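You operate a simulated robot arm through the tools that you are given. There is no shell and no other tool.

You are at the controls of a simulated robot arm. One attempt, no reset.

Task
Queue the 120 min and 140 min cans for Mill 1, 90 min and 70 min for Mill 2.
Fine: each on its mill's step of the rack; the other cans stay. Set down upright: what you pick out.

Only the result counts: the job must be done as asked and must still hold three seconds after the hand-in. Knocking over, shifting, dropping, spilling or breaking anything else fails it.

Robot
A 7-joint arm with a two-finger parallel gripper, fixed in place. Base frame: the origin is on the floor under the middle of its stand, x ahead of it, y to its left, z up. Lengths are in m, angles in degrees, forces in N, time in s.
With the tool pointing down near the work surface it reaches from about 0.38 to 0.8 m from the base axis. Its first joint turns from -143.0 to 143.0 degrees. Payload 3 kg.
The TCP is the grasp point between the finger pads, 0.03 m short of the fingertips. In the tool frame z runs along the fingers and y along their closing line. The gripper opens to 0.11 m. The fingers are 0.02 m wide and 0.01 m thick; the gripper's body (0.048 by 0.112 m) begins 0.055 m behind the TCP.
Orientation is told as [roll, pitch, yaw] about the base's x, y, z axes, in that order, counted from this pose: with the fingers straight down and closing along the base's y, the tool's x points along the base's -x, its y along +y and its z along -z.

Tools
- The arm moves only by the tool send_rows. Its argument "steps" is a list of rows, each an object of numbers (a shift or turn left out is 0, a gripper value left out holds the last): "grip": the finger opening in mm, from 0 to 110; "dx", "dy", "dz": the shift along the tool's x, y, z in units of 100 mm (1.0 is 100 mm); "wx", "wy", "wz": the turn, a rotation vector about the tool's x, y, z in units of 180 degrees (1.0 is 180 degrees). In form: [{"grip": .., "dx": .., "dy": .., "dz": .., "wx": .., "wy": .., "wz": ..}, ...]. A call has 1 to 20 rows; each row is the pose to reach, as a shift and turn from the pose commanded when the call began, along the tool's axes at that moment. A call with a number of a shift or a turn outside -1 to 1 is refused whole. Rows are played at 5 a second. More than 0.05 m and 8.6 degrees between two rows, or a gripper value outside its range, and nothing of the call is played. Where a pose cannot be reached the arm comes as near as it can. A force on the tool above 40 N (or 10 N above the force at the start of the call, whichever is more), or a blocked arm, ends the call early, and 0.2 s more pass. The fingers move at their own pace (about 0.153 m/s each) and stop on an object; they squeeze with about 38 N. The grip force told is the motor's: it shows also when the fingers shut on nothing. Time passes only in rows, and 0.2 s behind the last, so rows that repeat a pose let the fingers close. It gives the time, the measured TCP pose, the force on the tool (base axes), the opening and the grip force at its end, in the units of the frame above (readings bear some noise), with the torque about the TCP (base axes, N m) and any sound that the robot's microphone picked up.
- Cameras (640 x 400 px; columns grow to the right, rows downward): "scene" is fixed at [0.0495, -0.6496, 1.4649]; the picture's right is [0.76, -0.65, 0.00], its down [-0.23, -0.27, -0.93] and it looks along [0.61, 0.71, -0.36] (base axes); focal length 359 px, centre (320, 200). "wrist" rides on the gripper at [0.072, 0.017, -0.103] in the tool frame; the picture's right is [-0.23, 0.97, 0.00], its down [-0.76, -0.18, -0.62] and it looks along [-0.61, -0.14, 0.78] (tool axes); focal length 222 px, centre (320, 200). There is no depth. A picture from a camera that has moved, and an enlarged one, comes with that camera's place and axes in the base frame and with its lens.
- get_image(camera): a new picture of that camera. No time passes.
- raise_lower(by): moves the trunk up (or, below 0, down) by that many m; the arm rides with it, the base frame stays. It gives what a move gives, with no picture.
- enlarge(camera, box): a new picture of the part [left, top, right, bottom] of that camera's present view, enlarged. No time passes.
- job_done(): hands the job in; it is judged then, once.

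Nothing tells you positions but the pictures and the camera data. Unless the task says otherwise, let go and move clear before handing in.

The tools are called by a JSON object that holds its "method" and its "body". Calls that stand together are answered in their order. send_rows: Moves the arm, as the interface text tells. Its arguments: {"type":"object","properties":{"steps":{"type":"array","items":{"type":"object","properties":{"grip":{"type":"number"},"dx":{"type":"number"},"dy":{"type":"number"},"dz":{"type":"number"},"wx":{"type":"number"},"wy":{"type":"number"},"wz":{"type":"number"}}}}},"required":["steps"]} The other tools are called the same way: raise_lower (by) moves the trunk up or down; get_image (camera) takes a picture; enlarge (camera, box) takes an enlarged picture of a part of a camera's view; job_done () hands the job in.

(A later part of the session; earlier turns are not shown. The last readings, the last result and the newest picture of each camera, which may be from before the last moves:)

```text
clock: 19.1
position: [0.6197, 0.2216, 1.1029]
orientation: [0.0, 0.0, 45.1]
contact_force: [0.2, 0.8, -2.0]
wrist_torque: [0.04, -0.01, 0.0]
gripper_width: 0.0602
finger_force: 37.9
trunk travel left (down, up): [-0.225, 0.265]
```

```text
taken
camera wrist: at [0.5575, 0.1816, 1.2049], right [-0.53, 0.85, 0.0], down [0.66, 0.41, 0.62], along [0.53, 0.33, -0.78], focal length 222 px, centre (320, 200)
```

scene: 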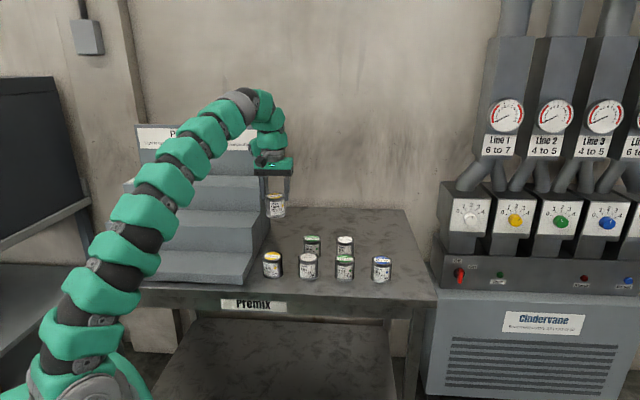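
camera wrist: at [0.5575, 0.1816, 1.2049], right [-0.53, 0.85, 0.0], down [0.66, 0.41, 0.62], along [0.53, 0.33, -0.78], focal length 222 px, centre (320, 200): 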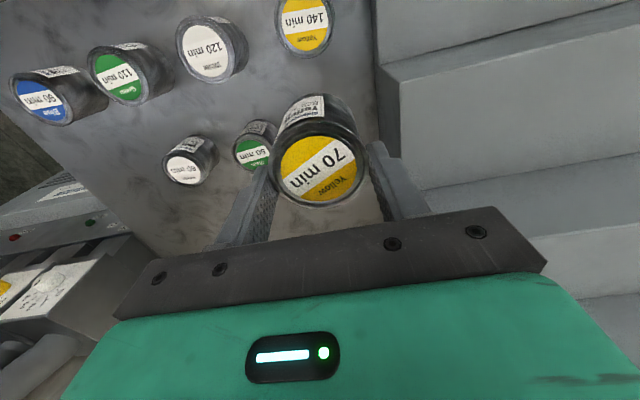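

The can is held squarely at z≈1.10, clear above all the steps except the top one. Next I'll slide left along the rack toward the Mill 2 slot beside the plate.

{"method": "send_rows", "body": {"steps": [{"dy": 0.2, "dz": -0.05}, {"dy": 0.4, "dz": -0.1}, {"dy": 0.6, "dz": -0.15}, {"dy": 0.8, "dz": -0.2}, {"dy": 1.0, "dz": -0.2}, {"dy": 1.0, "dz": -0.2}]}}

{"method": "send_rows", "body": {"steps": [{"dy": 0.25}, {"dy": 0.5}, {"dy": 0.75}, {"dy": 1.0}, {"dy": 1.0}]}}

{"method": "send_rows", "body": {"steps": [{"dy": 0.25}, {"dy": 0.5}, {"dy": 0.75}, {"dy": 1.0}, {"dy": 1.0}]}}

{"method": "get_image", "body": {"camera": "scene"}}

{"method": "get_image", "body": {"camera": "wrist"}}

```text
clock: 20.4
position: [0.5499, 0.292, 1.1222]
orientation: [0.1, 0.0, 45.0]
contact_force: [-0.2, 0.0, -2.1]
wrist_torque: [-0.02, 0.0, 0.01]
gripper_width: 0.0601
finger_force: 37.5
trunk travel left (down, up): [-0.225, 0.265]
```

```text
clock: 21.6
position: [0.4785, 0.3624, 1.1224]
orientation: [0.0, 0.1, 45.0]
contact_force: [0.5, 0.0, -1.9]
wrist_torque: [0.04, -0.02, 0.02]
gripper_width: 0.0602
finger_force: 38.0
trunk travel left (down, up): [-0.225, 0.265]
```

```text
clock: 22.9
position: [0.4092, 0.4349, 1.1238]
orientation: [0.0, 0.0, 45.1]
contact_force: [0.4, -0.1, -2.4]
wrist_torque: [-0.01, 0.02, -0.02]
gripper_width: 0.0603
finger_force: 38.1
trunk travel left (down, up): [-0.225, 0.265]
```

```text
taken
```

scene: 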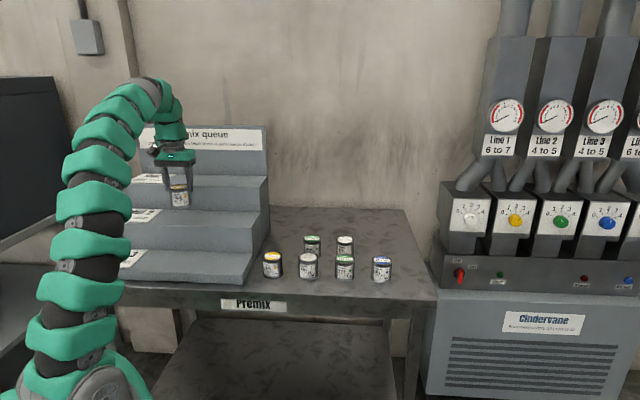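

```text
taken
camera wrist: at [0.3452, 0.3945, 1.2262], right [-0.53, 0.85, 0.0], down [0.66, 0.41, 0.62], along [0.53, 0.33, -0.78], focal length 222 px, centre (320, 200)
```

wrist: 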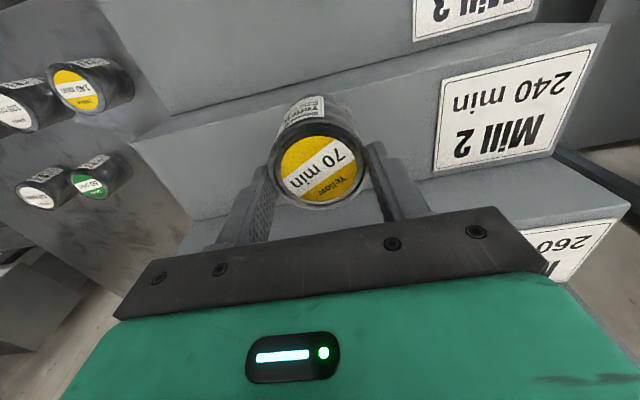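

The can is above the Mill 2 step with the Mill 2 plate to its left, whose right edge is at e_r≈-0.142. I'll move to the slot and descend most of the way.

{"method": "send_rows", "body": {"steps": [{"dx": -0.13, "dy": 0.2}, {"dx": -0.26, "dy": 0.4}, {"dx": -0.381, "dy": 0.568}, {"dx": -0.381, "dy": 0.568, "dz": 0.15}, {"dx": -0.381, "dy": 0.568, "dz": 0.3}, {"dx": -0.381, "dy": 0.568, "dz": 0.45}, {"dx": -0.381, "dy": 0.568, "dz": 0.6}, {"dx": -0.381, "dy": 0.568, "dz": 0.72}, {"dx": -0.381, "dy": 0.568, "dz": 0.8}, {"dx": -0.381, "dy": 0.568, "dz": 0.8}]}}

{"method": "get_image", "body": {"camera": "wrist"}}

{"method": "enlarge", "body": {"camera": "scene", "box": [80, 110, 280, 270]}}

```text
clock: 24.8
position: [0.3945, 0.5018, 1.052]
orientation: [-0.1, -0.6, 45.2]
contact_force: [0.4, 0.6, 14.1]
wrist_torque: [-0.29, 0.3, -0.01]
gripper_width: 0.0599
finger_force: 38.0
trunk travel left (down, up): [-0.225, 0.265]
stopped in row 9: the force on the tool passed its limit at 52 N (the readings are from after the stop); the commanded pose is now the measured one
```

```text
taken
camera wrist: at [0.3307, 0.4604, 1.1536], right [-0.53, 0.85, 0.0], down [0.66, 0.41, 0.63], along [0.53, 0.34, -0.78], focal length 222 px, centre (320, 200)
```

wrist: 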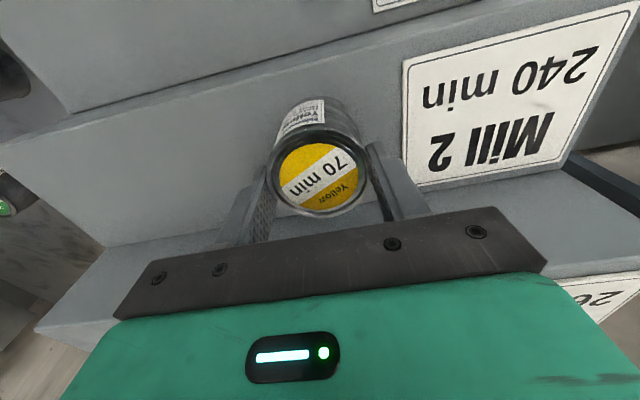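

```text
2.50 times, centred on (180, 190) of scene
camera zoom: at [0.0495, -0.6496, 1.4649], right [0.76, -0.65, 0.0], down [-0.23, -0.27, -0.93], along [0.61, 0.71, -0.36], focal length 897 px, centre (670, 225)
```

zoom: 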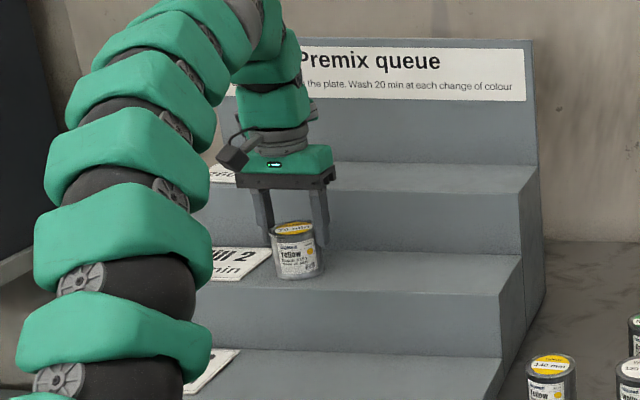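

The can's bottom reached the Mill 2 step. It had slid down in the grip during the lift, and the pictures show its base on the step and upright. I'll open gently here and check before moving off.

{"method": "send_rows", "body": {"steps": [{"grip": 60}, {"grip": 66}, {"grip": 74}, {"grip": 86}, {"grip": 86}]}}

{"method": "get_image", "body": {"camera": "wrist"}}

{"method": "enlarge", "body": {"camera": "scene", "box": [130, 160, 250, 250]}}

```text
clock: 26.0
position: [0.3944, 0.5016, 1.0517]
orientation: [0.1, -0.5, 45.1]
contact_force: [-0.2, 0.1, 0.2]
wrist_torque: [0.04, -0.03, -0.01]
gripper_width: 0.0861
finger_force: 0.0
trunk travel left (down, up): [-0.225, 0.265]
```

```text
taken
camera wrist: at [0.3315, 0.4607, 1.1523], right [-0.53, 0.85, 0.0], down [0.66, 0.41, 0.63], along [0.53, 0.33, -0.78], focal length 222 px, centre (320, 200)
```

wrist: 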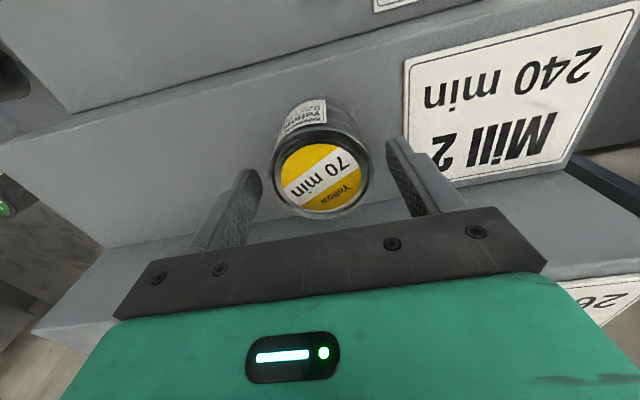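

```text
4.44 times, centred on (190, 205) of scene
camera zoom: at [0.0495, -0.6496, 1.4649], right [0.76, -0.65, 0.0], down [-0.23, -0.27, -0.93], along [0.61, 0.71, -0.36], focal length 1595 px, centre (898, 178)
```

zoom: 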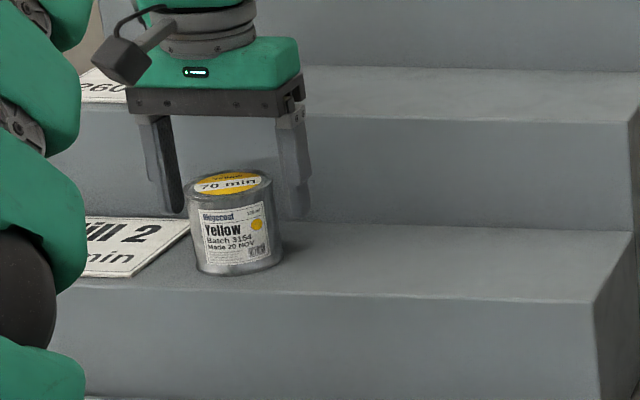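

The 70 min Yellow can is standing upright on the Mill 2 step, clear of the plate. I'll back straight up and out, then head for the 90 min Blue can.

{"method": "send_rows", "body": {"steps": [{"dz": -0.15}, {"dz": -0.35}, {"dz": -0.55, "wy": 0.0028}, {"dz": -0.75, "wy": 0.0028}, {"dz": -1.0, "wy": 0.0028}, {"dz": -1.0, "wy": 0.0028}]}}

{"method": "get_image", "body": {"camera": "wrist"}}

{"method": "enlarge", "body": {"camera": "scene", "box": [130, 130, 290, 290]}}

```text
clock: 27.4
position: [0.393, 0.5038, 1.137]
orientation: [-0.1, 0.1, 45.1]
contact_force: [-1.3, 0.4, -0.2]
wrist_torque: [-0.02, -0.08, 0.03]
gripper_width: 0.086
finger_force: 0.0
out of reach, approached as far as the arm can: row 5, 6
trunk travel left (down, up): [-0.225, 0.265]
```

```text
taken
camera wrist: at [0.3296, 0.4621, 1.2396], right [-0.53, 0.85, 0.0], down [0.66, 0.42, 0.62], along [0.53, 0.33, -0.78], focal length 222 px, centre (320, 200)
```

wrist: 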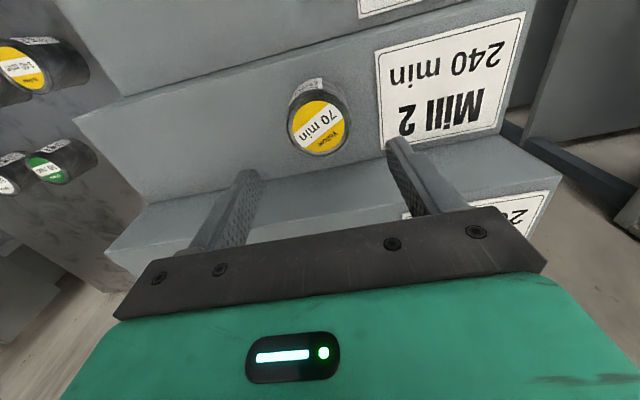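

```text
2.50 times, centred on (210, 210) of scene
camera zoom: at [0.0495, -0.6496, 1.4649], right [0.76, -0.65, 0.0], down [-0.23, -0.27, -0.93], along [0.61, 0.71, -0.36], focal length 897 px, centre (595, 175)
```

zoom: 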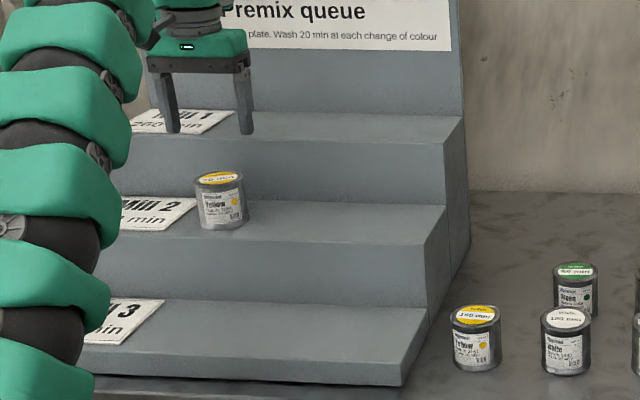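

The 70 can is fine. The arm was near its upper limit, so I'll raise the trunk back and travel right above everything toward the Blue can.

{"method": "raise_lower", "body": {"by": 0.15}}

{"method": "send_rows", "body": {"steps": [{"dx": 0.2, "dy": -0.25}, {"dx": 0.4, "dy": -0.5}, {"dx": 0.6, "dy": -0.75}, {"dx": 0.8, "dy": -1.0}, {"dx": 0.8, "dy": -1.0}]}}

{"method": "send_rows", "body": {"steps": [{"dx": 0.1, "dy": -0.3}, {"dx": 0.2, "dy": -0.6}, {"dx": 0.2, "dy": -1.0}, {"dx": 0.2, "dy": -1.0}]}}

{"method": "send_rows", "body": {"steps": [{"dy": -0.3, "wz": 0.04}, {"dy": -0.6, "wz": 0.08}, {"dy": -1.0, "wz": 0.12}, {"dy": -1.0, "wz": 0.16}, {"dy": -1.0, "wz": 0.2}, {"dy": -1.0, "wz": 0.24}, {"dy": -1.0, "wz": 0.25}, {"dy": -1.0, "wz": 0.25}]}}

{"method": "get_image", "body": {"camera": "scene"}}

{"method": "get_image", "body": {"camera": "wrist"}}

```text
clock: 29.2
position: [0.3935, 0.5016, 1.2862]
orientation: [0.0, 0.2, 45.1]
contact_force: [-0.1, 0.3, -0.7]
wrist_torque: [-0.01, 0.01, -0.03]
gripper_width: 0.086
finger_force: 0.0
trunk travel left (down, up): [-0.375, 0.115]
```

```text
clock: 30.4
position: [0.4081, 0.3736, 1.2872]
orientation: [0.1, 0.1, 45.2]
contact_force: [-0.3, -0.2, 0.0]
wrist_torque: [-0.01, -0.02, 0.01]
gripper_width: 0.086
finger_force: 0.0
trunk travel left (down, up): [-0.375, 0.115]
```

```text
clock: 31.4
position: [0.466, 0.2893, 1.2883]
orientation: [0.0, 0.1, 45.1]
contact_force: [0.0, 0.2, 0.0]
wrist_torque: [-0.03, 0.02, -0.03]
gripper_width: 0.0861
finger_force: 0.1
trunk travel left (down, up): [-0.375, 0.115]
```

```text
clock: 33.2
position: [0.5355, 0.2197, 1.2871]
orientation: [-0.1, 0.0, 0.0]
contact_force: [-0.7, -0.4, 0.0]
wrist_torque: [0.02, 0.01, 0.01]
gripper_width: 0.0862
finger_force: 0.2
trunk travel left (down, up): [-0.375, 0.115]
```

```text
taken
```

scene: 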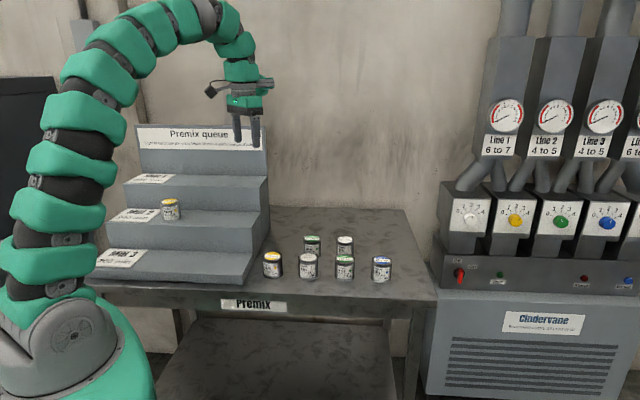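

```text
taken
camera wrist: at [0.4631, 0.2356, 1.3897], right [0.23, 0.97, 0.0], down [0.76, -0.18, 0.62], along [0.61, -0.14, -0.78], focal length 222 px, centre (320, 200)
```

wrist: 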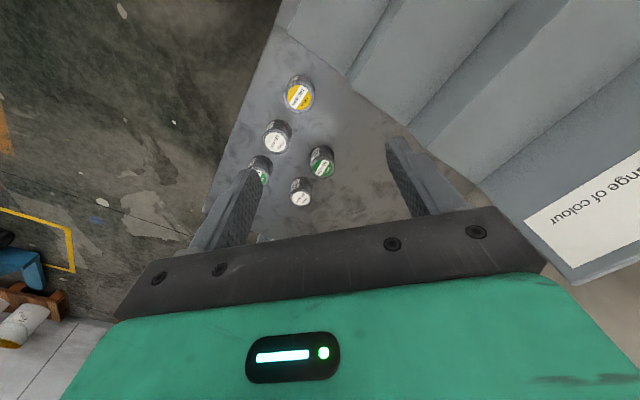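

Now the tool is at yaw 0 with the Blue can still to the right. I'll move toward a point just in front of it and lower to look.

{"method": "send_rows", "body": {"steps": [{"dy": -0.3}, {"dy": -0.6}, {"dy": -0.9, "dz": 0.1}, {"dy": -1.0, "dz": 0.2}, {"dy": -1.0, "dz": 0.2}]}}

{"method": "send_rows", "body": {"steps": [{"dy": -0.3, "dx": -0.2, "dz": 0.15}, {"dy": -0.6, "dx": -0.4, "dz": 0.3}, {"dy": -0.9, "dx": -0.6, "dz": 0.45}, {"dy": -1.0, "dx": -0.8, "dz": 0.6}, {"dy": -1.0, "dx": -0.8, "dz": 0.6}]}}

{"method": "send_rows", "body": {"steps": [{"dy": -0.3, "dx": -0.2, "dz": 0.1}, {"dy": -0.6, "dx": -0.4, "dz": 0.2}, {"dy": -0.86, "dx": -0.6, "dz": 0.4}, {"dy": -0.86, "dx": -0.85, "dz": 0.6}, {"dy": -0.86, "dx": -0.85, "dz": 0.6}]}}

{"method": "get_image", "body": {"camera": "wrist"}}

{"method": "get_image", "body": {"camera": "scene"}}

```text
clock: 34.4
position: [0.5359, 0.1189, 1.2674]
orientation: [-0.1, 0.1, 0.1]
contact_force: [-0.9, -0.2, 0.8]
wrist_torque: [-0.01, -0.02, 0.0]
gripper_width: 0.0859
finger_force: 0.1
trunk travel left (down, up): [-0.375, 0.115]
```

```text
clock: 35.6
position: [0.6176, 0.0193, 1.2074]
orientation: [-0.1, 0.1, 0.2]
contact_force: [0.0, -1.2, -0.9]
wrist_torque: [-0.01, 0.0, 0.02]
gripper_width: 0.0859
finger_force: 0.0
trunk travel left (down, up): [-0.375, 0.115]
```

```text
clock: 36.8
position: [0.7004, -0.0696, 1.1471]
orientation: [0.0, 0.1, 0.1]
contact_force: [-0.5, 0.4, 0.3]
wrist_torque: [0.04, -0.01, -0.01]
gripper_width: 0.086
finger_force: 0.2
trunk travel left (down, up): [-0.375, 0.115]
```

```text
taken
camera wrist: at [0.6288, -0.0537, 1.249], right [0.23, 0.97, 0.0], down [0.76, -0.18, 0.62], along [0.61, -0.14, -0.78], focal length 222 px, centre (320, 200)
```

wrist: 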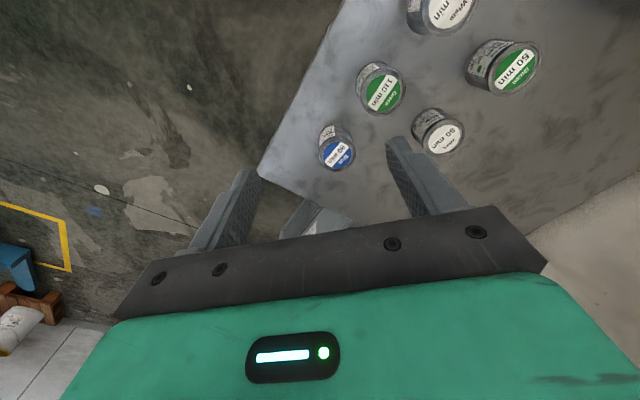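

```text
taken
```

scene: 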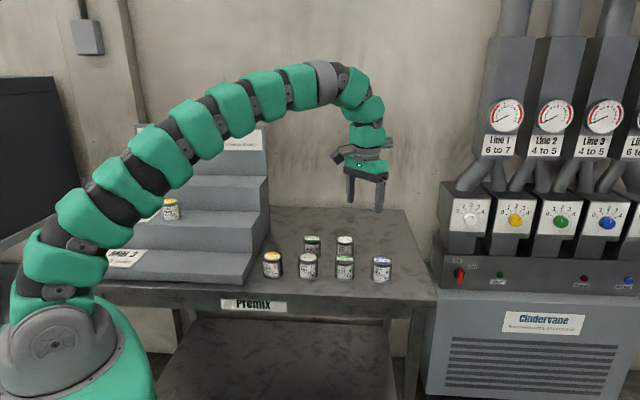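

{"method": "enlarge", "body": {"camera": "wrist", "box": [290, 90, 400, 190]}}

```text
4.00 times, centred on (345, 140) of wrist
camera zoom: at [0.6288, -0.0537, 1.249], right [0.23, 0.97, 0.0], down [0.76, -0.18, 0.62], along [0.61, -0.14, -0.78], focal length 888 px, centre (220, 440)
```

zoom: 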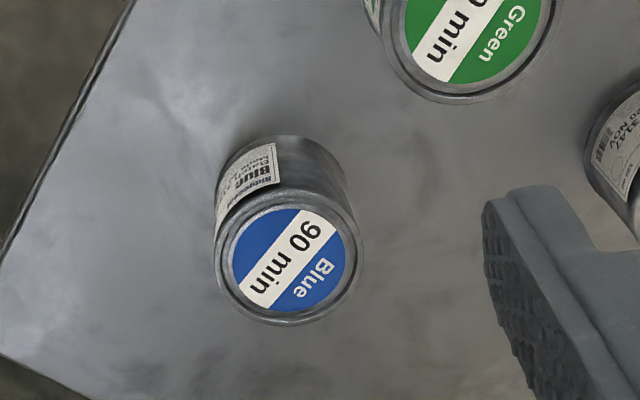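

The Blue can is at about (0.800, -0.066). I'll drop to z≈1.05 first, then slide out over it and recheck.

{"method": "send_rows", "body": {"steps": [{"dz": 0.25}, {"dz": 0.5}, {"dz": 0.75}, {"dz": 1.0, "dy": 0.036}, {"dz": 1.0, "dy": 0.036, "dx": -0.25}, {"dz": 1.0, "dy": 0.036, "dx": -0.5}, {"dz": 1.0, "dy": 0.036, "dx": -0.75}, {"dz": 1.0, "dy": 0.036, "dx": -1.0}, {"dz": 1.0, "dy": 0.036, "dx": -1.0}]}}

{"method": "get_image", "body": {"camera": "wrist"}}

{"method": "enlarge", "body": {"camera": "wrist", "box": [260, 60, 380, 180]}}

{"method": "enlarge", "body": {"camera": "scene", "box": [300, 130, 440, 290]}}

```text
clock: 38.8
position: [0.7796, -0.0539, 1.0476]
orientation: [-0.1, 0.1, 0.0]
contact_force: [-0.7, 0.9, 0.0]
wrist_torque: [-0.04, -0.01, -0.03]
gripper_width: 0.0859
finger_force: 0.2
out of reach, approached as far as the arm can: row 8, 9
trunk travel left (down, up): [-0.375, 0.115]
```

```text
taken
camera wrist: at [0.7071, -0.0383, 1.1498], right [0.23, 0.97, 0.0], down [0.76, -0.18, 0.62], along [0.6, -0.14, -0.78], focal length 222 px, centre (320, 200)
```

wrist: 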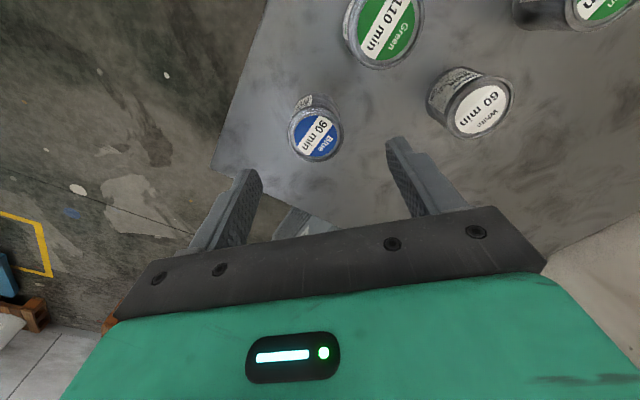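

```text
3.33 times, centred on (320, 120) of wrist
camera zoom: at [0.7071, -0.0383, 1.1498], right [0.23, 0.97, 0.0], down [0.76, -0.18, 0.62], along [0.6, -0.14, -0.78], focal length 740 px, centre (320, 467)
```

zoom: 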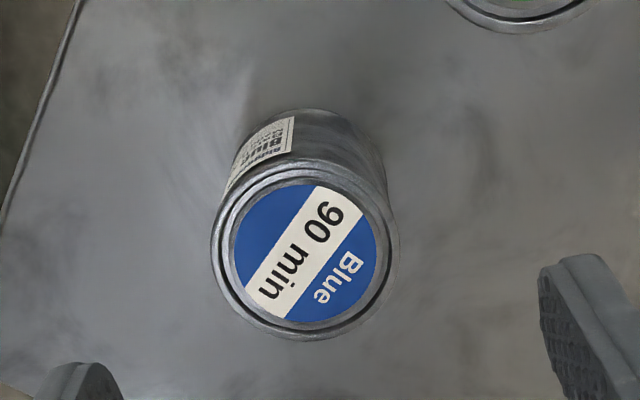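

```text
2.50 times, centred on (370, 210) of scene
camera zoom: at [0.0495, -0.6496, 1.4649], right [0.76, -0.65, 0.0], down [-0.23, -0.27, -0.93], along [0.61, 0.71, -0.36], focal length 897 px, centre (195, 175)
```

zoom: 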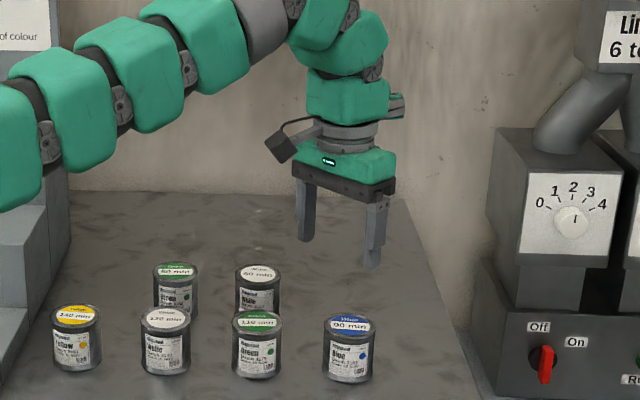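

The arm ran out of reach at this height, but the envelope is wider lower down. The can is confirmed at (0.800, -0.0655). I'll go lower first, then out.

{"method": "send_rows", "body": {"steps": [{"dz": 0.2}, {"dz": 0.4}, {"dz": 0.6}, {"dz": 0.6}]}}

```text
clock: 39.8
position: [0.7803, -0.054, 0.9867]
orientation: [-0.1, 0.1, 0.2]
contact_force: [0.1, 0.0, 1.1]
wrist_torque: [-0.03, -0.02, 0.03]
gripper_width: 0.0861
finger_force: 0.2
trunk travel left (down, up): [-0.375, 0.115]
```

{"method": "send_rows", "body": {"steps": [{"dx": -0.1, "dy": -0.06, "dz": 0.1}, {"dx": -0.197, "dy": -0.115, "dz": 0.2}, {"dx": -0.197, "dy": -0.115, "dz": 0.2}]}}

{"method": "enlarge", "body": {"camera": "wrist", "box": [240, 80, 400, 200]}}

```text
clock: 40.6
position: [0.7949, -0.0626, 0.9734]
orientation: [-0.2, 0.0, 0.1]
contact_force: [0.3, -0.4, -0.2]
wrist_torque: [-0.02, -0.03, -0.01]
gripper_width: 0.086
finger_force: 0.1
out of reach, approached as far as the arm can: row 2, 3
trunk travel left (down, up): [-0.375, 0.115]
```

```text
3.33 times, centred on (320, 140) of wrist
camera zoom: at [0.7227, -0.0475, 1.0747], right [0.23, 0.97, 0.0], down [0.76, -0.18, 0.62], along [0.61, -0.14, -0.78], focal length 740 px, centre (320, 400)
```

zoom: 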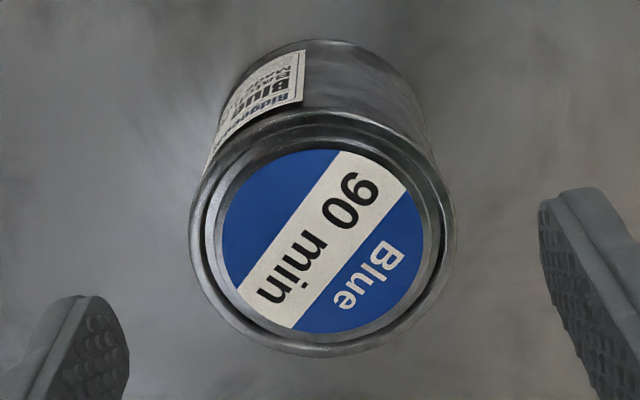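

Almost there: the can is about 5 mm further out. I'll descend and trim outwards once it's lower, then check before closing.

{"method": "send_rows", "body": {"steps": [{"dz": 0.15}, {"dz": 0.3}, {"dz": 0.42, "dx": -0.024, "dy": -0.01}, {"dz": 0.52, "dx": -0.048, "dy": -0.019}, {"dz": 0.64, "dx": -0.048, "dy": -0.019}, {"dz": 0.76, "dx": -0.048, "dy": -0.019}, {"dz": 0.76, "dx": -0.048, "dy": -0.019}]}}

{"method": "get_image", "body": {"camera": "wrist"}}

{"method": "enlarge", "body": {"camera": "scene", "box": [320, 180, 440, 300]}}

```text
clock: 42.2
position: [0.7997, -0.0654, 0.8969]
orientation: [0.0, 0.2, 0.1]
contact_force: [0.0, 0.4, -0.9]
wrist_torque: [0.01, 0.03, 0.0]
gripper_width: 0.0858
finger_force: 0.1
trunk travel left (down, up): [-0.375, 0.115]
```

```text
taken
camera wrist: at [0.7268, -0.0493, 0.9998], right [0.23, 0.97, 0.0], down [0.76, -0.18, 0.62], along [0.61, -0.14, -0.78], focal length 222 px, centre (320, 200)
```

wrist: 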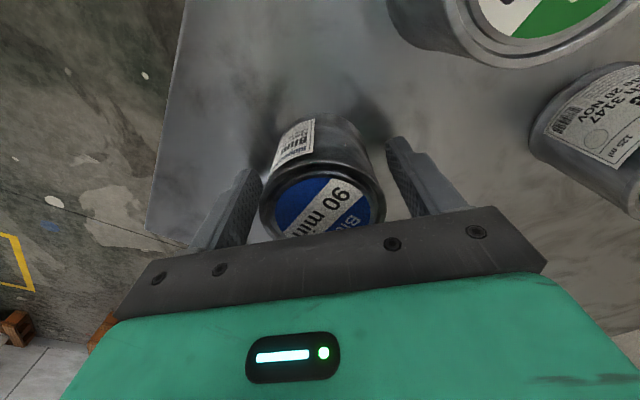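

```text
3.33 times, centred on (380, 240) of scene
camera zoom: at [0.0495, -0.6496, 1.4649], right [0.76, -0.65, 0.0], down [-0.23, -0.27, -0.93], along [0.61, 0.71, -0.36], focal length 1196 px, centre (120, 67)
```

zoom: 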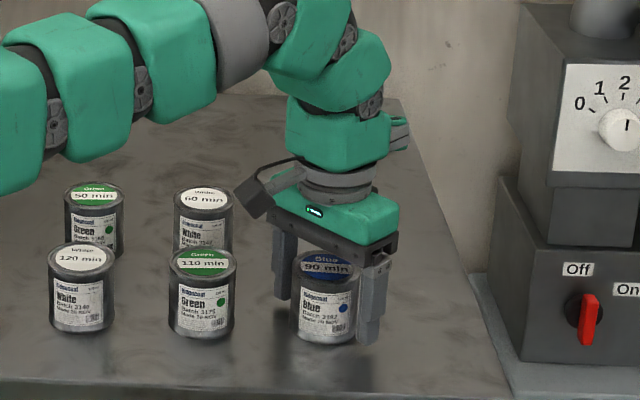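

The fingers straddle the Blue can at a good depth. Closing now, then a small slow test lift to see whether it slips.

{"method": "send_rows", "body": {"steps": [{"grip": 70}, {"grip": 56}, {"grip": 40}, {"grip": 40}, {"grip": 20}, {"grip": 20}]}}

{"method": "get_image", "body": {"camera": "wrist"}}

{"method": "raise_lower", "body": {"by": 0.01}}

{"method": "get_image", "body": {"camera": "wrist"}}

{"method": "enlarge", "body": {"camera": "scene", "box": [320, 180, 440, 300]}}

```text
clock: 43.6
position: [0.8, -0.0644, 0.8976]
orientation: [-0.1, 0.0, 0.0]
contact_force: [0.8, 1.7, 2.1]
wrist_torque: [0.04, 0.02, -0.01]
gripper_width: 0.0609
finger_force: 38.2
trunk travel left (down, up): [-0.375, 0.115]
```

```text
taken
camera wrist: at [0.7267, -0.0492, 1.0], right [0.23, 0.97, 0.0], down [0.76, -0.18, 0.62], along [0.61, -0.14, -0.78], focal length 222 px, centre (320, 200)
```

wrist: 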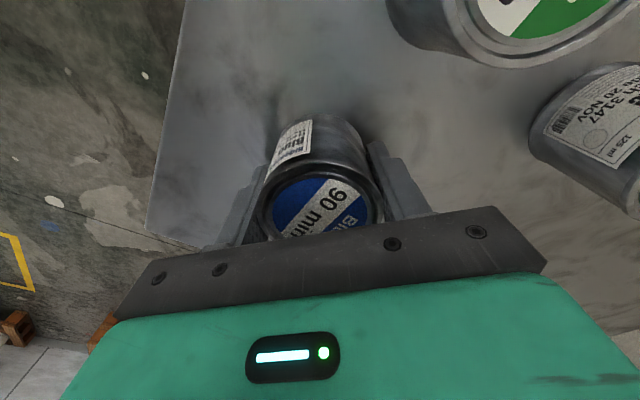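

```text
clock: 44.2
position: [0.7994, -0.0661, 0.9063]
orientation: [-0.1, 0.0, 0.1]
contact_force: [-0.2, 0.6, -2.0]
wrist_torque: [-0.01, -0.01, -0.02]
gripper_width: 0.0609
finger_force: 37.9
trunk travel left (down, up): [-0.385, 0.105]
```

```text
taken
camera wrist: at [0.7269, -0.0494, 1.0097], right [0.23, 0.97, 0.0], down [0.76, -0.18, 0.62], along [0.61, -0.14, -0.78], focal length 222 px, centre (320, 200)
```

wrist: 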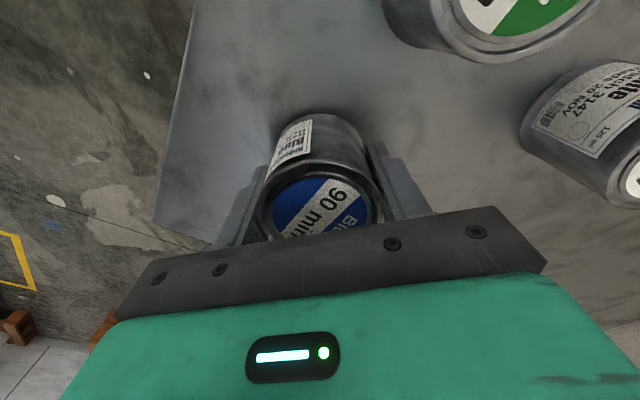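

```text
3.33 times, centred on (380, 240) of scene
camera zoom: at [0.0495, -0.6496, 1.4649], right [0.76, -0.65, 0.0], down [-0.23, -0.27, -0.93], along [0.61, 0.71, -0.36], focal length 1196 px, centre (120, 67)
```

zoom: 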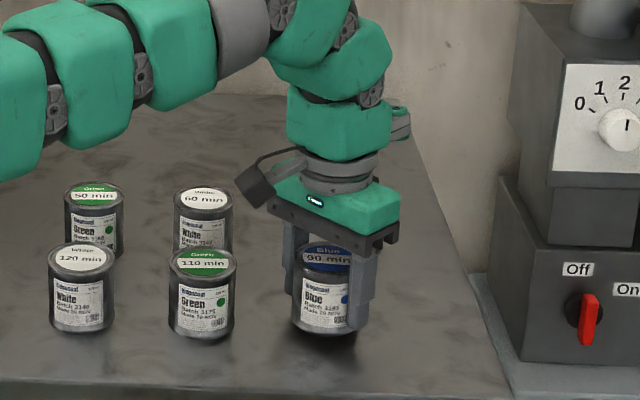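

The Blue can lifted cleanly with no slip. I'll continue the lift with the trunk and check again.

{"method": "raise_lower", "body": {"by": 0.1}}

{"method": "get_image", "body": {"camera": "wrist"}}

{"method": "get_image", "body": {"camera": "scene"}}

```text
clock: 45.5
position: [0.7989, -0.065, 1.008]
orientation: [-0.1, 0.1, 0.2]
contact_force: [-0.1, 0.7, -1.5]
wrist_torque: [0.01, 0.01, 0.01]
gripper_width: 0.0607
finger_force: 38.7
trunk travel left (down, up): [-0.485, 0.005]
```

```text
taken
camera wrist: at [0.7271, -0.0493, 1.1095], right [0.23, 0.97, 0.0], down [0.76, -0.18, 0.62], along [0.61, -0.14, -0.78], focal length 222 px, centre (320, 200)
```

wrist: 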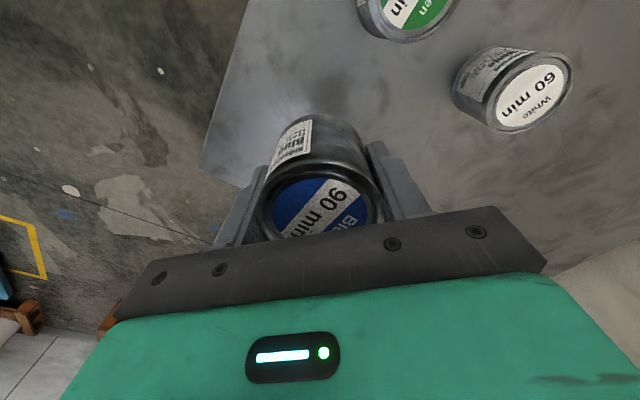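

```text
taken
```

scene: 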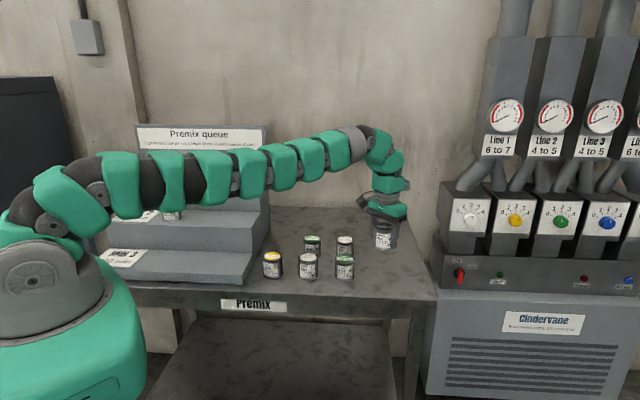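

The Blue can is firmly held. I'll retract and rise toward the front of the table.

{"method": "send_rows", "body": {"steps": [{"dx": 0.2, "dz": -0.15}, {"dx": 0.4, "dz": -0.3, "dy": 0.05}, {"dx": 0.6, "dz": -0.5, "dy": 0.1}, {"dx": 0.8, "dz": -0.7, "dy": 0.2}, {"dx": 1.0, "dz": -0.9, "dy": 0.3}, {"dx": 1.0, "dz": -1.0, "dy": 0.3}, {"dx": 1.0, "dz": -1.0, "dy": 0.3}]}}

{"method": "send_rows", "body": {"steps": [{"dx": 0.2, "dz": -0.1, "dy": 0.1}, {"dx": 0.4, "dz": -0.2, "dy": 0.2}, {"dx": 0.6, "dz": -0.3, "dy": 0.3}, {"dx": 0.8, "dz": -0.4, "dy": 0.4}, {"dx": 1.0, "dz": -0.5, "dy": 0.5}, {"dx": 1.0, "dz": -0.5, "dy": 0.5}]}}

{"method": "get_image", "body": {"camera": "wrist"}}

{"method": "get_image", "body": {"camera": "scene"}}

```text
clock: 47.1
position: [0.6996, -0.0342, 1.1076]
orientation: [0.0, 0.1, 0.1]
contact_force: [-0.6, 0.2, -1.7]
wrist_torque: [-0.01, 0.02, 0.02]
gripper_width: 0.0608
finger_force: 38.0
trunk travel left (down, up): [-0.485, 0.005]
```

```text
clock: 48.5
position: [0.5972, 0.0154, 1.1591]
orientation: [0.0, 0.1, 0.1]
contact_force: [0.0, 0.6, -0.6]
wrist_torque: [-0.01, -0.02, 0.01]
gripper_width: 0.061
finger_force: 38.0
trunk travel left (down, up): [-0.485, 0.005]
```

```text
taken
camera wrist: at [0.5247, 0.0315, 1.2607], right [0.23, 0.97, 0.0], down [0.76, -0.18, 0.62], along [0.61, -0.14, -0.78], focal length 222 px, centre (320, 200)
```

wrist: 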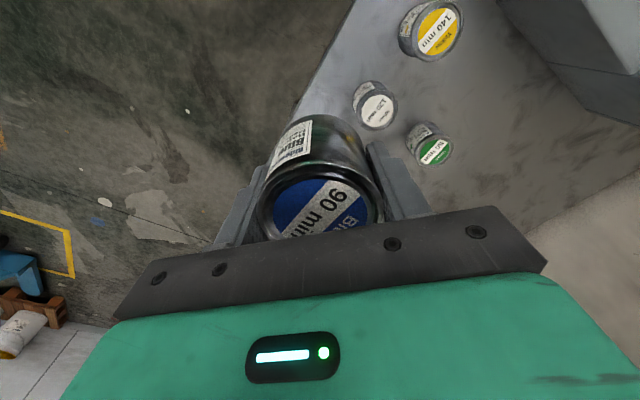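

```text
taken
```

scene: 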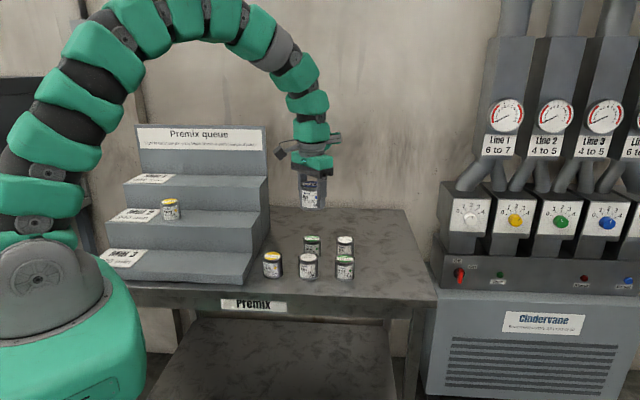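

Path is clear. I'll turn square to the rack and travel to above the second Mill 2 slot.

{"method": "send_rows", "body": {"steps": [{"dx": 0.05, "dy": 0.17, "wz": -0.042}, {"dx": 0.1, "dy": 0.34, "wz": -0.084}, {"dx": 0.15, "dy": 0.51, "wz": -0.126}, {"dx": 0.2, "dy": 0.68, "wz": -0.168}, {"dx": 0.25, "dy": 0.85, "wz": -0.21}, {"dx": 0.28, "dy": 1.0, "wz": -0.25}, {"dx": 0.28, "dy": 1.0, "wz": -0.25}]}}

{"method": "send_rows", "body": {"steps": [{"dx": -0.1, "dy": 0.2}, {"dx": -0.2, "dy": 0.4}, {"dx": -0.3, "dy": 0.6}, {"dx": -0.4, "dy": 0.8}, {"dx": -0.5, "dy": 1.0}, {"dx": -0.5, "dy": 1.0}]}}

{"method": "send_rows", "body": {"steps": [{"dx": -0.1, "dy": 0.2}, {"dx": -0.2, "dy": 0.4}, {"dx": -0.3, "dy": 0.6}, {"dx": -0.4, "dy": 0.8}, {"dx": -0.5, "dy": 1.0}, {"dx": -0.5, "dy": 1.0}]}}

{"method": "get_image", "body": {"camera": "wrist"}}

{"method": "get_image", "body": {"camera": "scene"}}

```text
clock: 50.1
position: [0.5716, 0.1145, 1.1577]
orientation: [0.0, 0.1, 45.1]
contact_force: [-0.7, 0.1, -1.4]
wrist_torque: [-0.04, 0.01, 0.0]
gripper_width: 0.061
finger_force: 38.4
trunk travel left (down, up): [-0.485, 0.005]
```

```text
clock: 51.5
position: [0.5358, 0.2213, 1.159]
orientation: [0.0, -0.1, 45.1]
contact_force: [1.1, 0.2, -2.8]
wrist_torque: [0.0, -0.01, 0.03]
gripper_width: 0.0608
finger_force: 37.9
trunk travel left (down, up): [-0.485, 0.005]
```

```text
clock: 52.9
position: [0.4998, 0.3254, 1.1577]
orientation: [0.0, 0.1, 45.1]
contact_force: [-0.2, 0.0, -1.1]
wrist_torque: [0.02, 0.01, 0.01]
gripper_width: 0.0607
finger_force: 38.1
trunk travel left (down, up): [-0.485, 0.005]
```

```text
taken
camera wrist: at [0.437, 0.2861, 1.2601], right [-0.53, 0.85, 0.0], down [0.66, 0.41, 0.62], along [0.53, 0.33, -0.78], focal length 222 px, centre (320, 200)
```

wrist: 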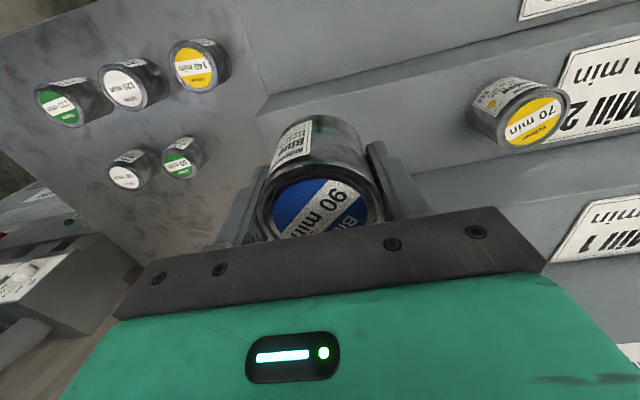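

```text
taken
```

scene: 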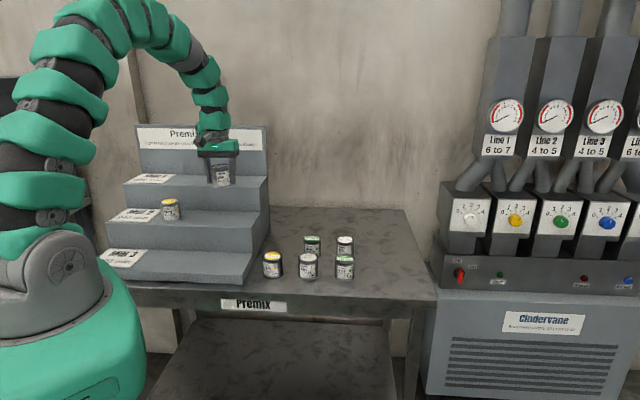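

Above the step next to the 70 can. I'll move to the slot at e_r≈+0.055 and start down.

{"method": "send_rows", "body": {"steps": [{"dx": -0.15, "dy": 0.2}, {"dx": -0.3, "dy": 0.4}, {"dx": -0.485, "dy": 0.6}, {"dx": -0.485, "dy": 0.683}, {"dx": -0.485, "dy": 0.683, "dz": 0.2}, {"dx": -0.485, "dy": 0.683, "dz": 0.4}, {"dx": -0.485, "dy": 0.683, "dz": 0.6}, {"dx": -0.485, "dy": 0.683, "dz": 0.8}, {"dx": -0.485, "dy": 0.683, "dz": 0.95}, {"dx": -0.485, "dy": 0.683, "dz": 0.95}]}}

{"method": "get_image", "body": {"camera": "wrist"}}

{"method": "enlarge", "body": {"camera": "scene", "box": [130, 130, 290, 270]}}

```text
clock: 55.1
position: [0.4856, 0.4085, 1.0609]
orientation: [0.0, 0.1, 45.2]
contact_force: [-0.1, 0.5, -1.5]
wrist_torque: [-0.01, 0.02, 0.01]
gripper_width: 0.0611
finger_force: 38.2
trunk travel left (down, up): [-0.485, 0.005]
```

```text
taken
camera wrist: at [0.4221, 0.3686, 1.1642], right [-0.53, 0.85, 0.0], down [0.66, 0.41, 0.62], along [0.53, 0.33, -0.78], focal length 222 px, centre (320, 200)
```

wrist: 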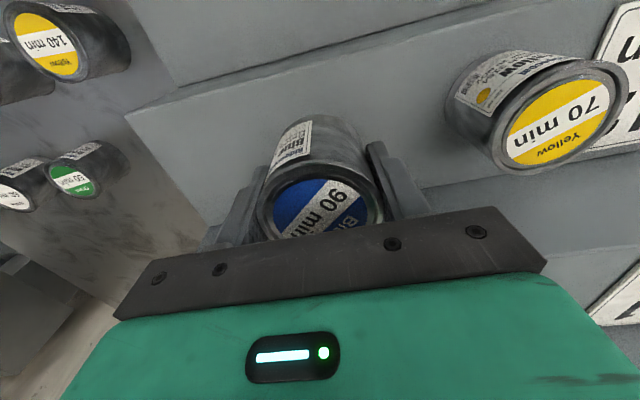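

```text
2.86 times, centred on (210, 200) of scene
camera zoom: at [0.0495, -0.6496, 1.4649], right [0.76, -0.65, 0.0], down [-0.23, -0.27, -0.93], along [0.61, 0.71, -0.36], focal length 1025 px, centre (634, 200)
```

zoom: 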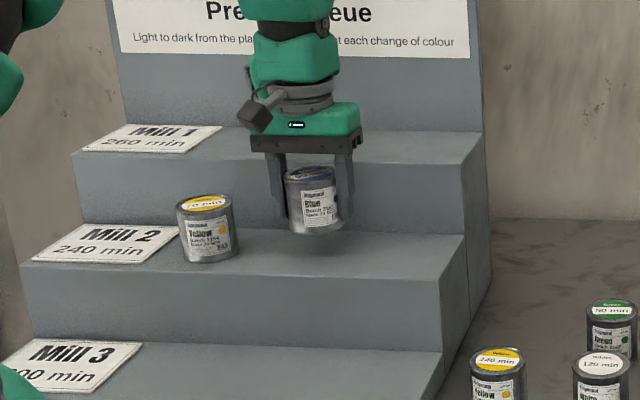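

The Blue can is about 4 cm above the step and well placed. Lowering the last stretch slowly.

{"method": "send_rows", "body": {"steps": [{"dz": 0.08}, {"dz": 0.16}, {"dz": 0.24}, {"dz": 0.3}, {"dz": 0.32}, {"dz": 0.34}, {"dz": 0.34}]}}

```text
clock: 56.7
position: [0.4861, 0.4079, 1.0287]
orientation: [0.0, 0.0, 45.2]
contact_force: [0.7, -1.0, -2.0]
wrist_torque: [-0.01, -0.03, 0.01]
gripper_width: 0.0607
finger_force: 37.8
trunk travel left (down, up): [-0.485, 0.005]
```

{"method": "send_rows", "body": {"steps": [{"dz": 0.015}, {"dz": 0.03}, {"dz": 0.045}, {"dz": 0.045}]}}

```text
clock: 57.7
position: [0.4871, 0.4098, 1.0235]
orientation: [-0.1, 0.1, 45.1]
contact_force: [-0.2, 0.5, -1.9]
wrist_torque: [-0.02, 0.0, -0.01]
gripper_width: 0.0609
finger_force: 38.0
trunk travel left (down, up): [-0.485, 0.005]
```

{"method": "send_rows", "body": {"steps": [{"dz": 0.01}, {"dz": 0.02}, {"dz": 0.03}, {"dz": 0.03}]}}

{"method": "enlarge", "body": {"camera": "scene", "box": [160, 160, 260, 240]}}

```text
clock: 58.7
position: [0.4851, 0.4101, 1.0228]
orientation: [0.0, 0.0, 45.2]
contact_force: [-1.4, 3.6, 11.4]
wrist_torque: [-0.07, 0.26, -0.06]
gripper_width: 0.0607
finger_force: 38.3
trunk travel left (down, up): [-0.485, 0.005]
```

```text
5.00 times, centred on (210, 200) of scene
camera zoom: at [0.0495, -0.6496, 1.4649], right [0.76, -0.65, 0.0], down [-0.23, -0.27, -0.93], along [0.61, 0.71, -0.36], focal length 1794 px, centre (870, 200)
```

zoom: 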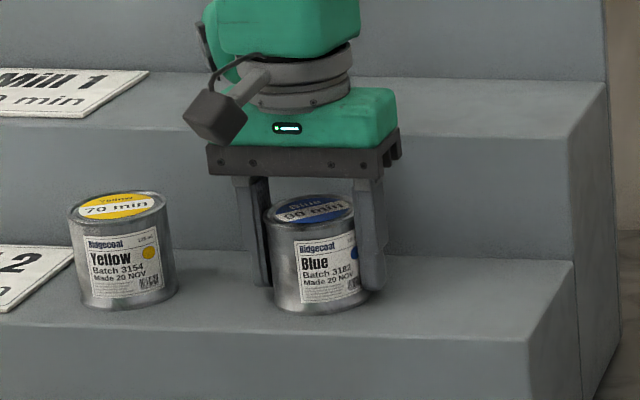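

Contact at TCP z≈1.022, as predicted, with about 11 N. Releasing now.

{"method": "send_rows", "body": {"steps": [{"dz": -0.008, "grip": 60}, {"dz": -0.008, "grip": 66}, {"dz": -0.008, "grip": 74}, {"dz": -0.008, "grip": 86}, {"dz": -0.008, "grip": 86}]}}

{"method": "enlarge", "body": {"camera": "scene", "box": [160, 160, 260, 240]}}

{"method": "get_image", "body": {"camera": "wrist"}}

```text
clock: 59.9
position: [0.4861, 0.41, 1.0213]
orientation: [-0.1, 0.1, 45.1]
contact_force: [-0.2, -0.7, -0.9]
wrist_torque: [0.03, -0.03, 0.0]
gripper_width: 0.0858
finger_force: 0.1
trunk travel left (down, up): [-0.485, 0.005]
```

```text
5.00 times, centred on (210, 200) of scene
camera zoom: at [0.0495, -0.6496, 1.4649], right [0.76, -0.65, 0.0], down [-0.23, -0.27, -0.93], along [0.61, 0.71, -0.36], focal length 1794 px, centre (870, 200)
```

zoom: 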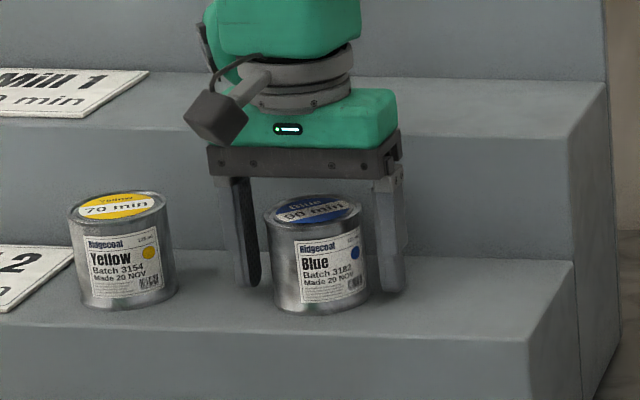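

```text
taken
camera wrist: at [0.4229, 0.3688, 1.1246], right [-0.53, 0.85, 0.0], down [0.66, 0.41, 0.62], along [0.53, 0.33, -0.78], focal length 222 px, centre (320, 200)
```

wrist: 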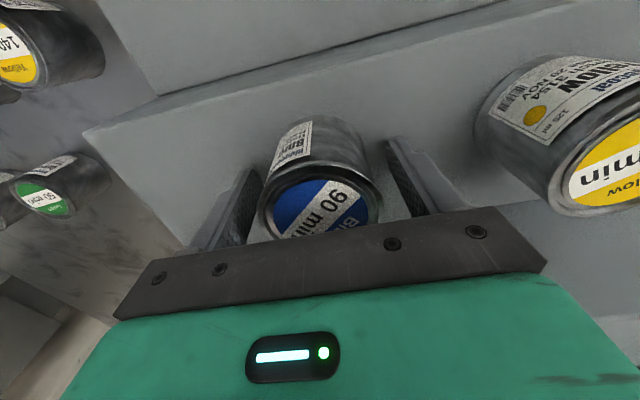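

Blue is released and upright next to the 70 can, in the right order. I'll back straight up and travel to the 120 min White can.

{"method": "send_rows", "body": {"steps": [{"dz": -0.1}, {"dz": -0.3}, {"dz": -0.55}, {"dz": -0.8}, {"dz": -1.0}, {"dz": -1.0}]}}

{"method": "send_rows", "body": {"steps": [{"dz": -0.2, "dx": 0.1, "dy": -0.1}, {"dz": -0.4, "dx": 0.25, "dy": -0.35}, {"dz": -0.4, "dx": 0.45, "dy": -0.6}, {"dz": -0.4, "dx": 0.65, "dy": -0.8}, {"dz": -0.4, "dx": 0.8, "dy": -1.0}, {"dz": -0.4, "dx": 0.8, "dy": -1.0}]}}

{"method": "send_rows", "body": {"steps": [{"dx": 0.1, "dy": -0.25}, {"dx": 0.2, "dy": -0.5}, {"dx": 0.3, "dy": -0.75}, {"dx": 0.35, "dy": -1.0}, {"dx": 0.35, "dy": -1.0}]}}

{"method": "get_image", "body": {"camera": "scene"}}

{"method": "get_image", "body": {"camera": "wrist"}}

```text
clock: 61.3
position: [0.4887, 0.4085, 1.122]
orientation: [0.1, 0.0, 45.2]
contact_force: [-0.1, 0.6, -0.4]
wrist_torque: [-0.01, 0.01, 0.01]
gripper_width: 0.0859
finger_force: 0.2
trunk travel left (down, up): [-0.485, 0.005]
```

```text
clock: 62.7
position: [0.5017, 0.282, 1.1619]
orientation: [-0.1, 0.2, 45.2]
contact_force: [-0.3, 0.9, -1.0]
wrist_torque: [0.06, 0.02, -0.02]
gripper_width: 0.0858
finger_force: 0.0
trunk travel left (down, up): [-0.485, 0.005]
```

```text
clock: 63.9
position: [0.547, 0.1851, 1.1616]
orientation: [0.0, 0.1, 45.0]
contact_force: [-0.9, -0.2, 0.1]
wrist_torque: [0.04, 0.01, 0.01]
gripper_width: 0.0859
finger_force: 0.1
trunk travel left (down, up): [-0.485, 0.005]
```

```text
taken
```

scene: 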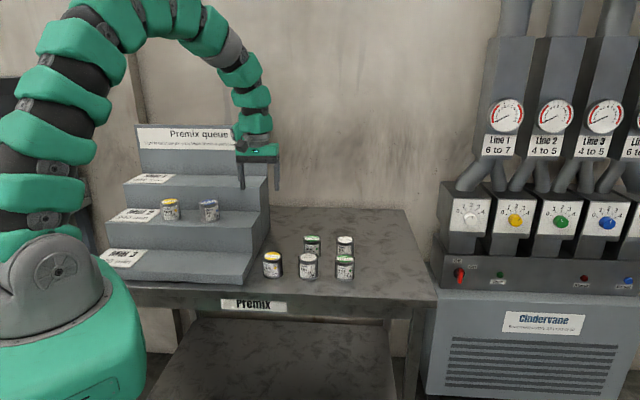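

```text
taken
camera wrist: at [0.4838, 0.1445, 1.2645], right [-0.53, 0.85, 0.0], down [0.66, 0.41, 0.62], along [0.53, 0.33, -0.78], focal length 222 px, centre (320, 200)
```

wrist: 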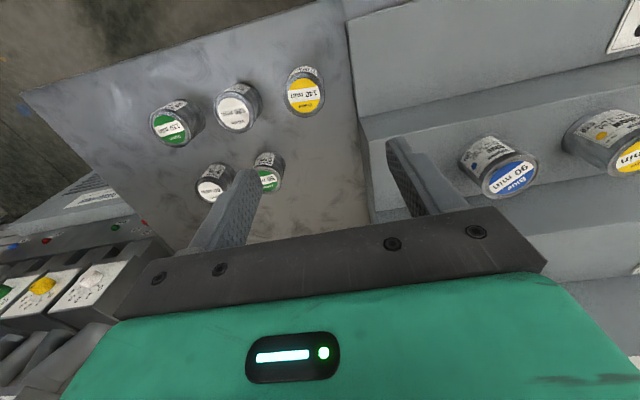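

Both Mill 2 cans stand fine. Moving over the 120 min White can.

{"method": "send_rows", "body": {"steps": [{"dy": -0.25}, {"dy": -0.5}, {"dy": -0.75}, {"dy": -1.0}, {"dy": -1.0}]}}

{"method": "send_rows", "body": {"steps": [{"dy": -0.17}, {"dy": -0.348, "dz": 0.2}, {"dy": -0.348, "dz": 0.45}, {"dy": -0.348, "dz": 0.7}, {"dy": -0.348, "dz": 0.95}, {"dy": -0.348, "dz": 0.95}]}}

{"method": "get_image", "body": {"camera": "wrist"}}

{"method": "enlarge", "body": {"camera": "wrist", "box": [260, 60, 380, 180]}}

```text
clock: 65.1
position: [0.6185, 0.117, 1.1608]
orientation: [0.0, 0.1, 45.1]
contact_force: [0.1, -0.5, 0.0]
wrist_torque: [0.0, 0.01, -0.01]
gripper_width: 0.0859
finger_force: 0.0
trunk travel left (down, up): [-0.485, 0.005]
```

```text
clock: 66.5
position: [0.6423, 0.0917, 1.0667]
orientation: [0.0, 0.1, 45.1]
contact_force: [0.4, -0.6, 0.1]
wrist_torque: [0.01, -0.01, 0.01]
gripper_width: 0.0858
finger_force: 0.0
trunk travel left (down, up): [-0.485, 0.005]
```

```text
taken
camera wrist: at [0.5791, 0.0512, 1.1695], right [-0.53, 0.85, 0.0], down [0.66, 0.41, 0.62], along [0.53, 0.33, -0.78], focal length 222 px, centre (320, 200)
```

wrist: 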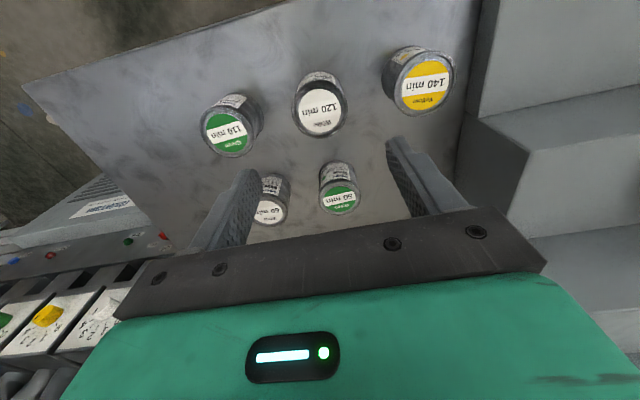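

```text
3.33 times, centred on (320, 120) of wrist
camera zoom: at [0.5791, 0.0512, 1.1695], right [-0.53, 0.85, 0.0], down [0.66, 0.41, 0.62], along [0.53, 0.33, -0.78], focal length 740 px, centre (320, 467)
```

zoom: 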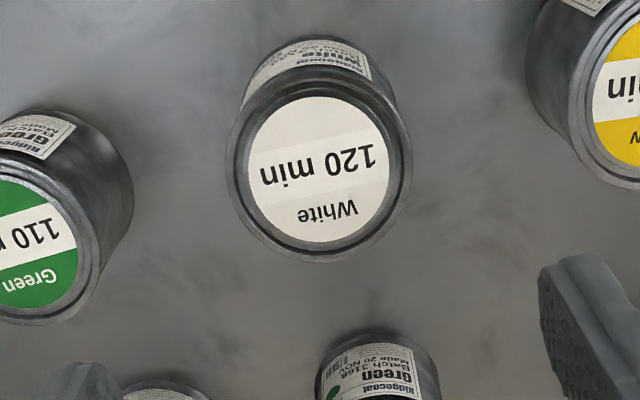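

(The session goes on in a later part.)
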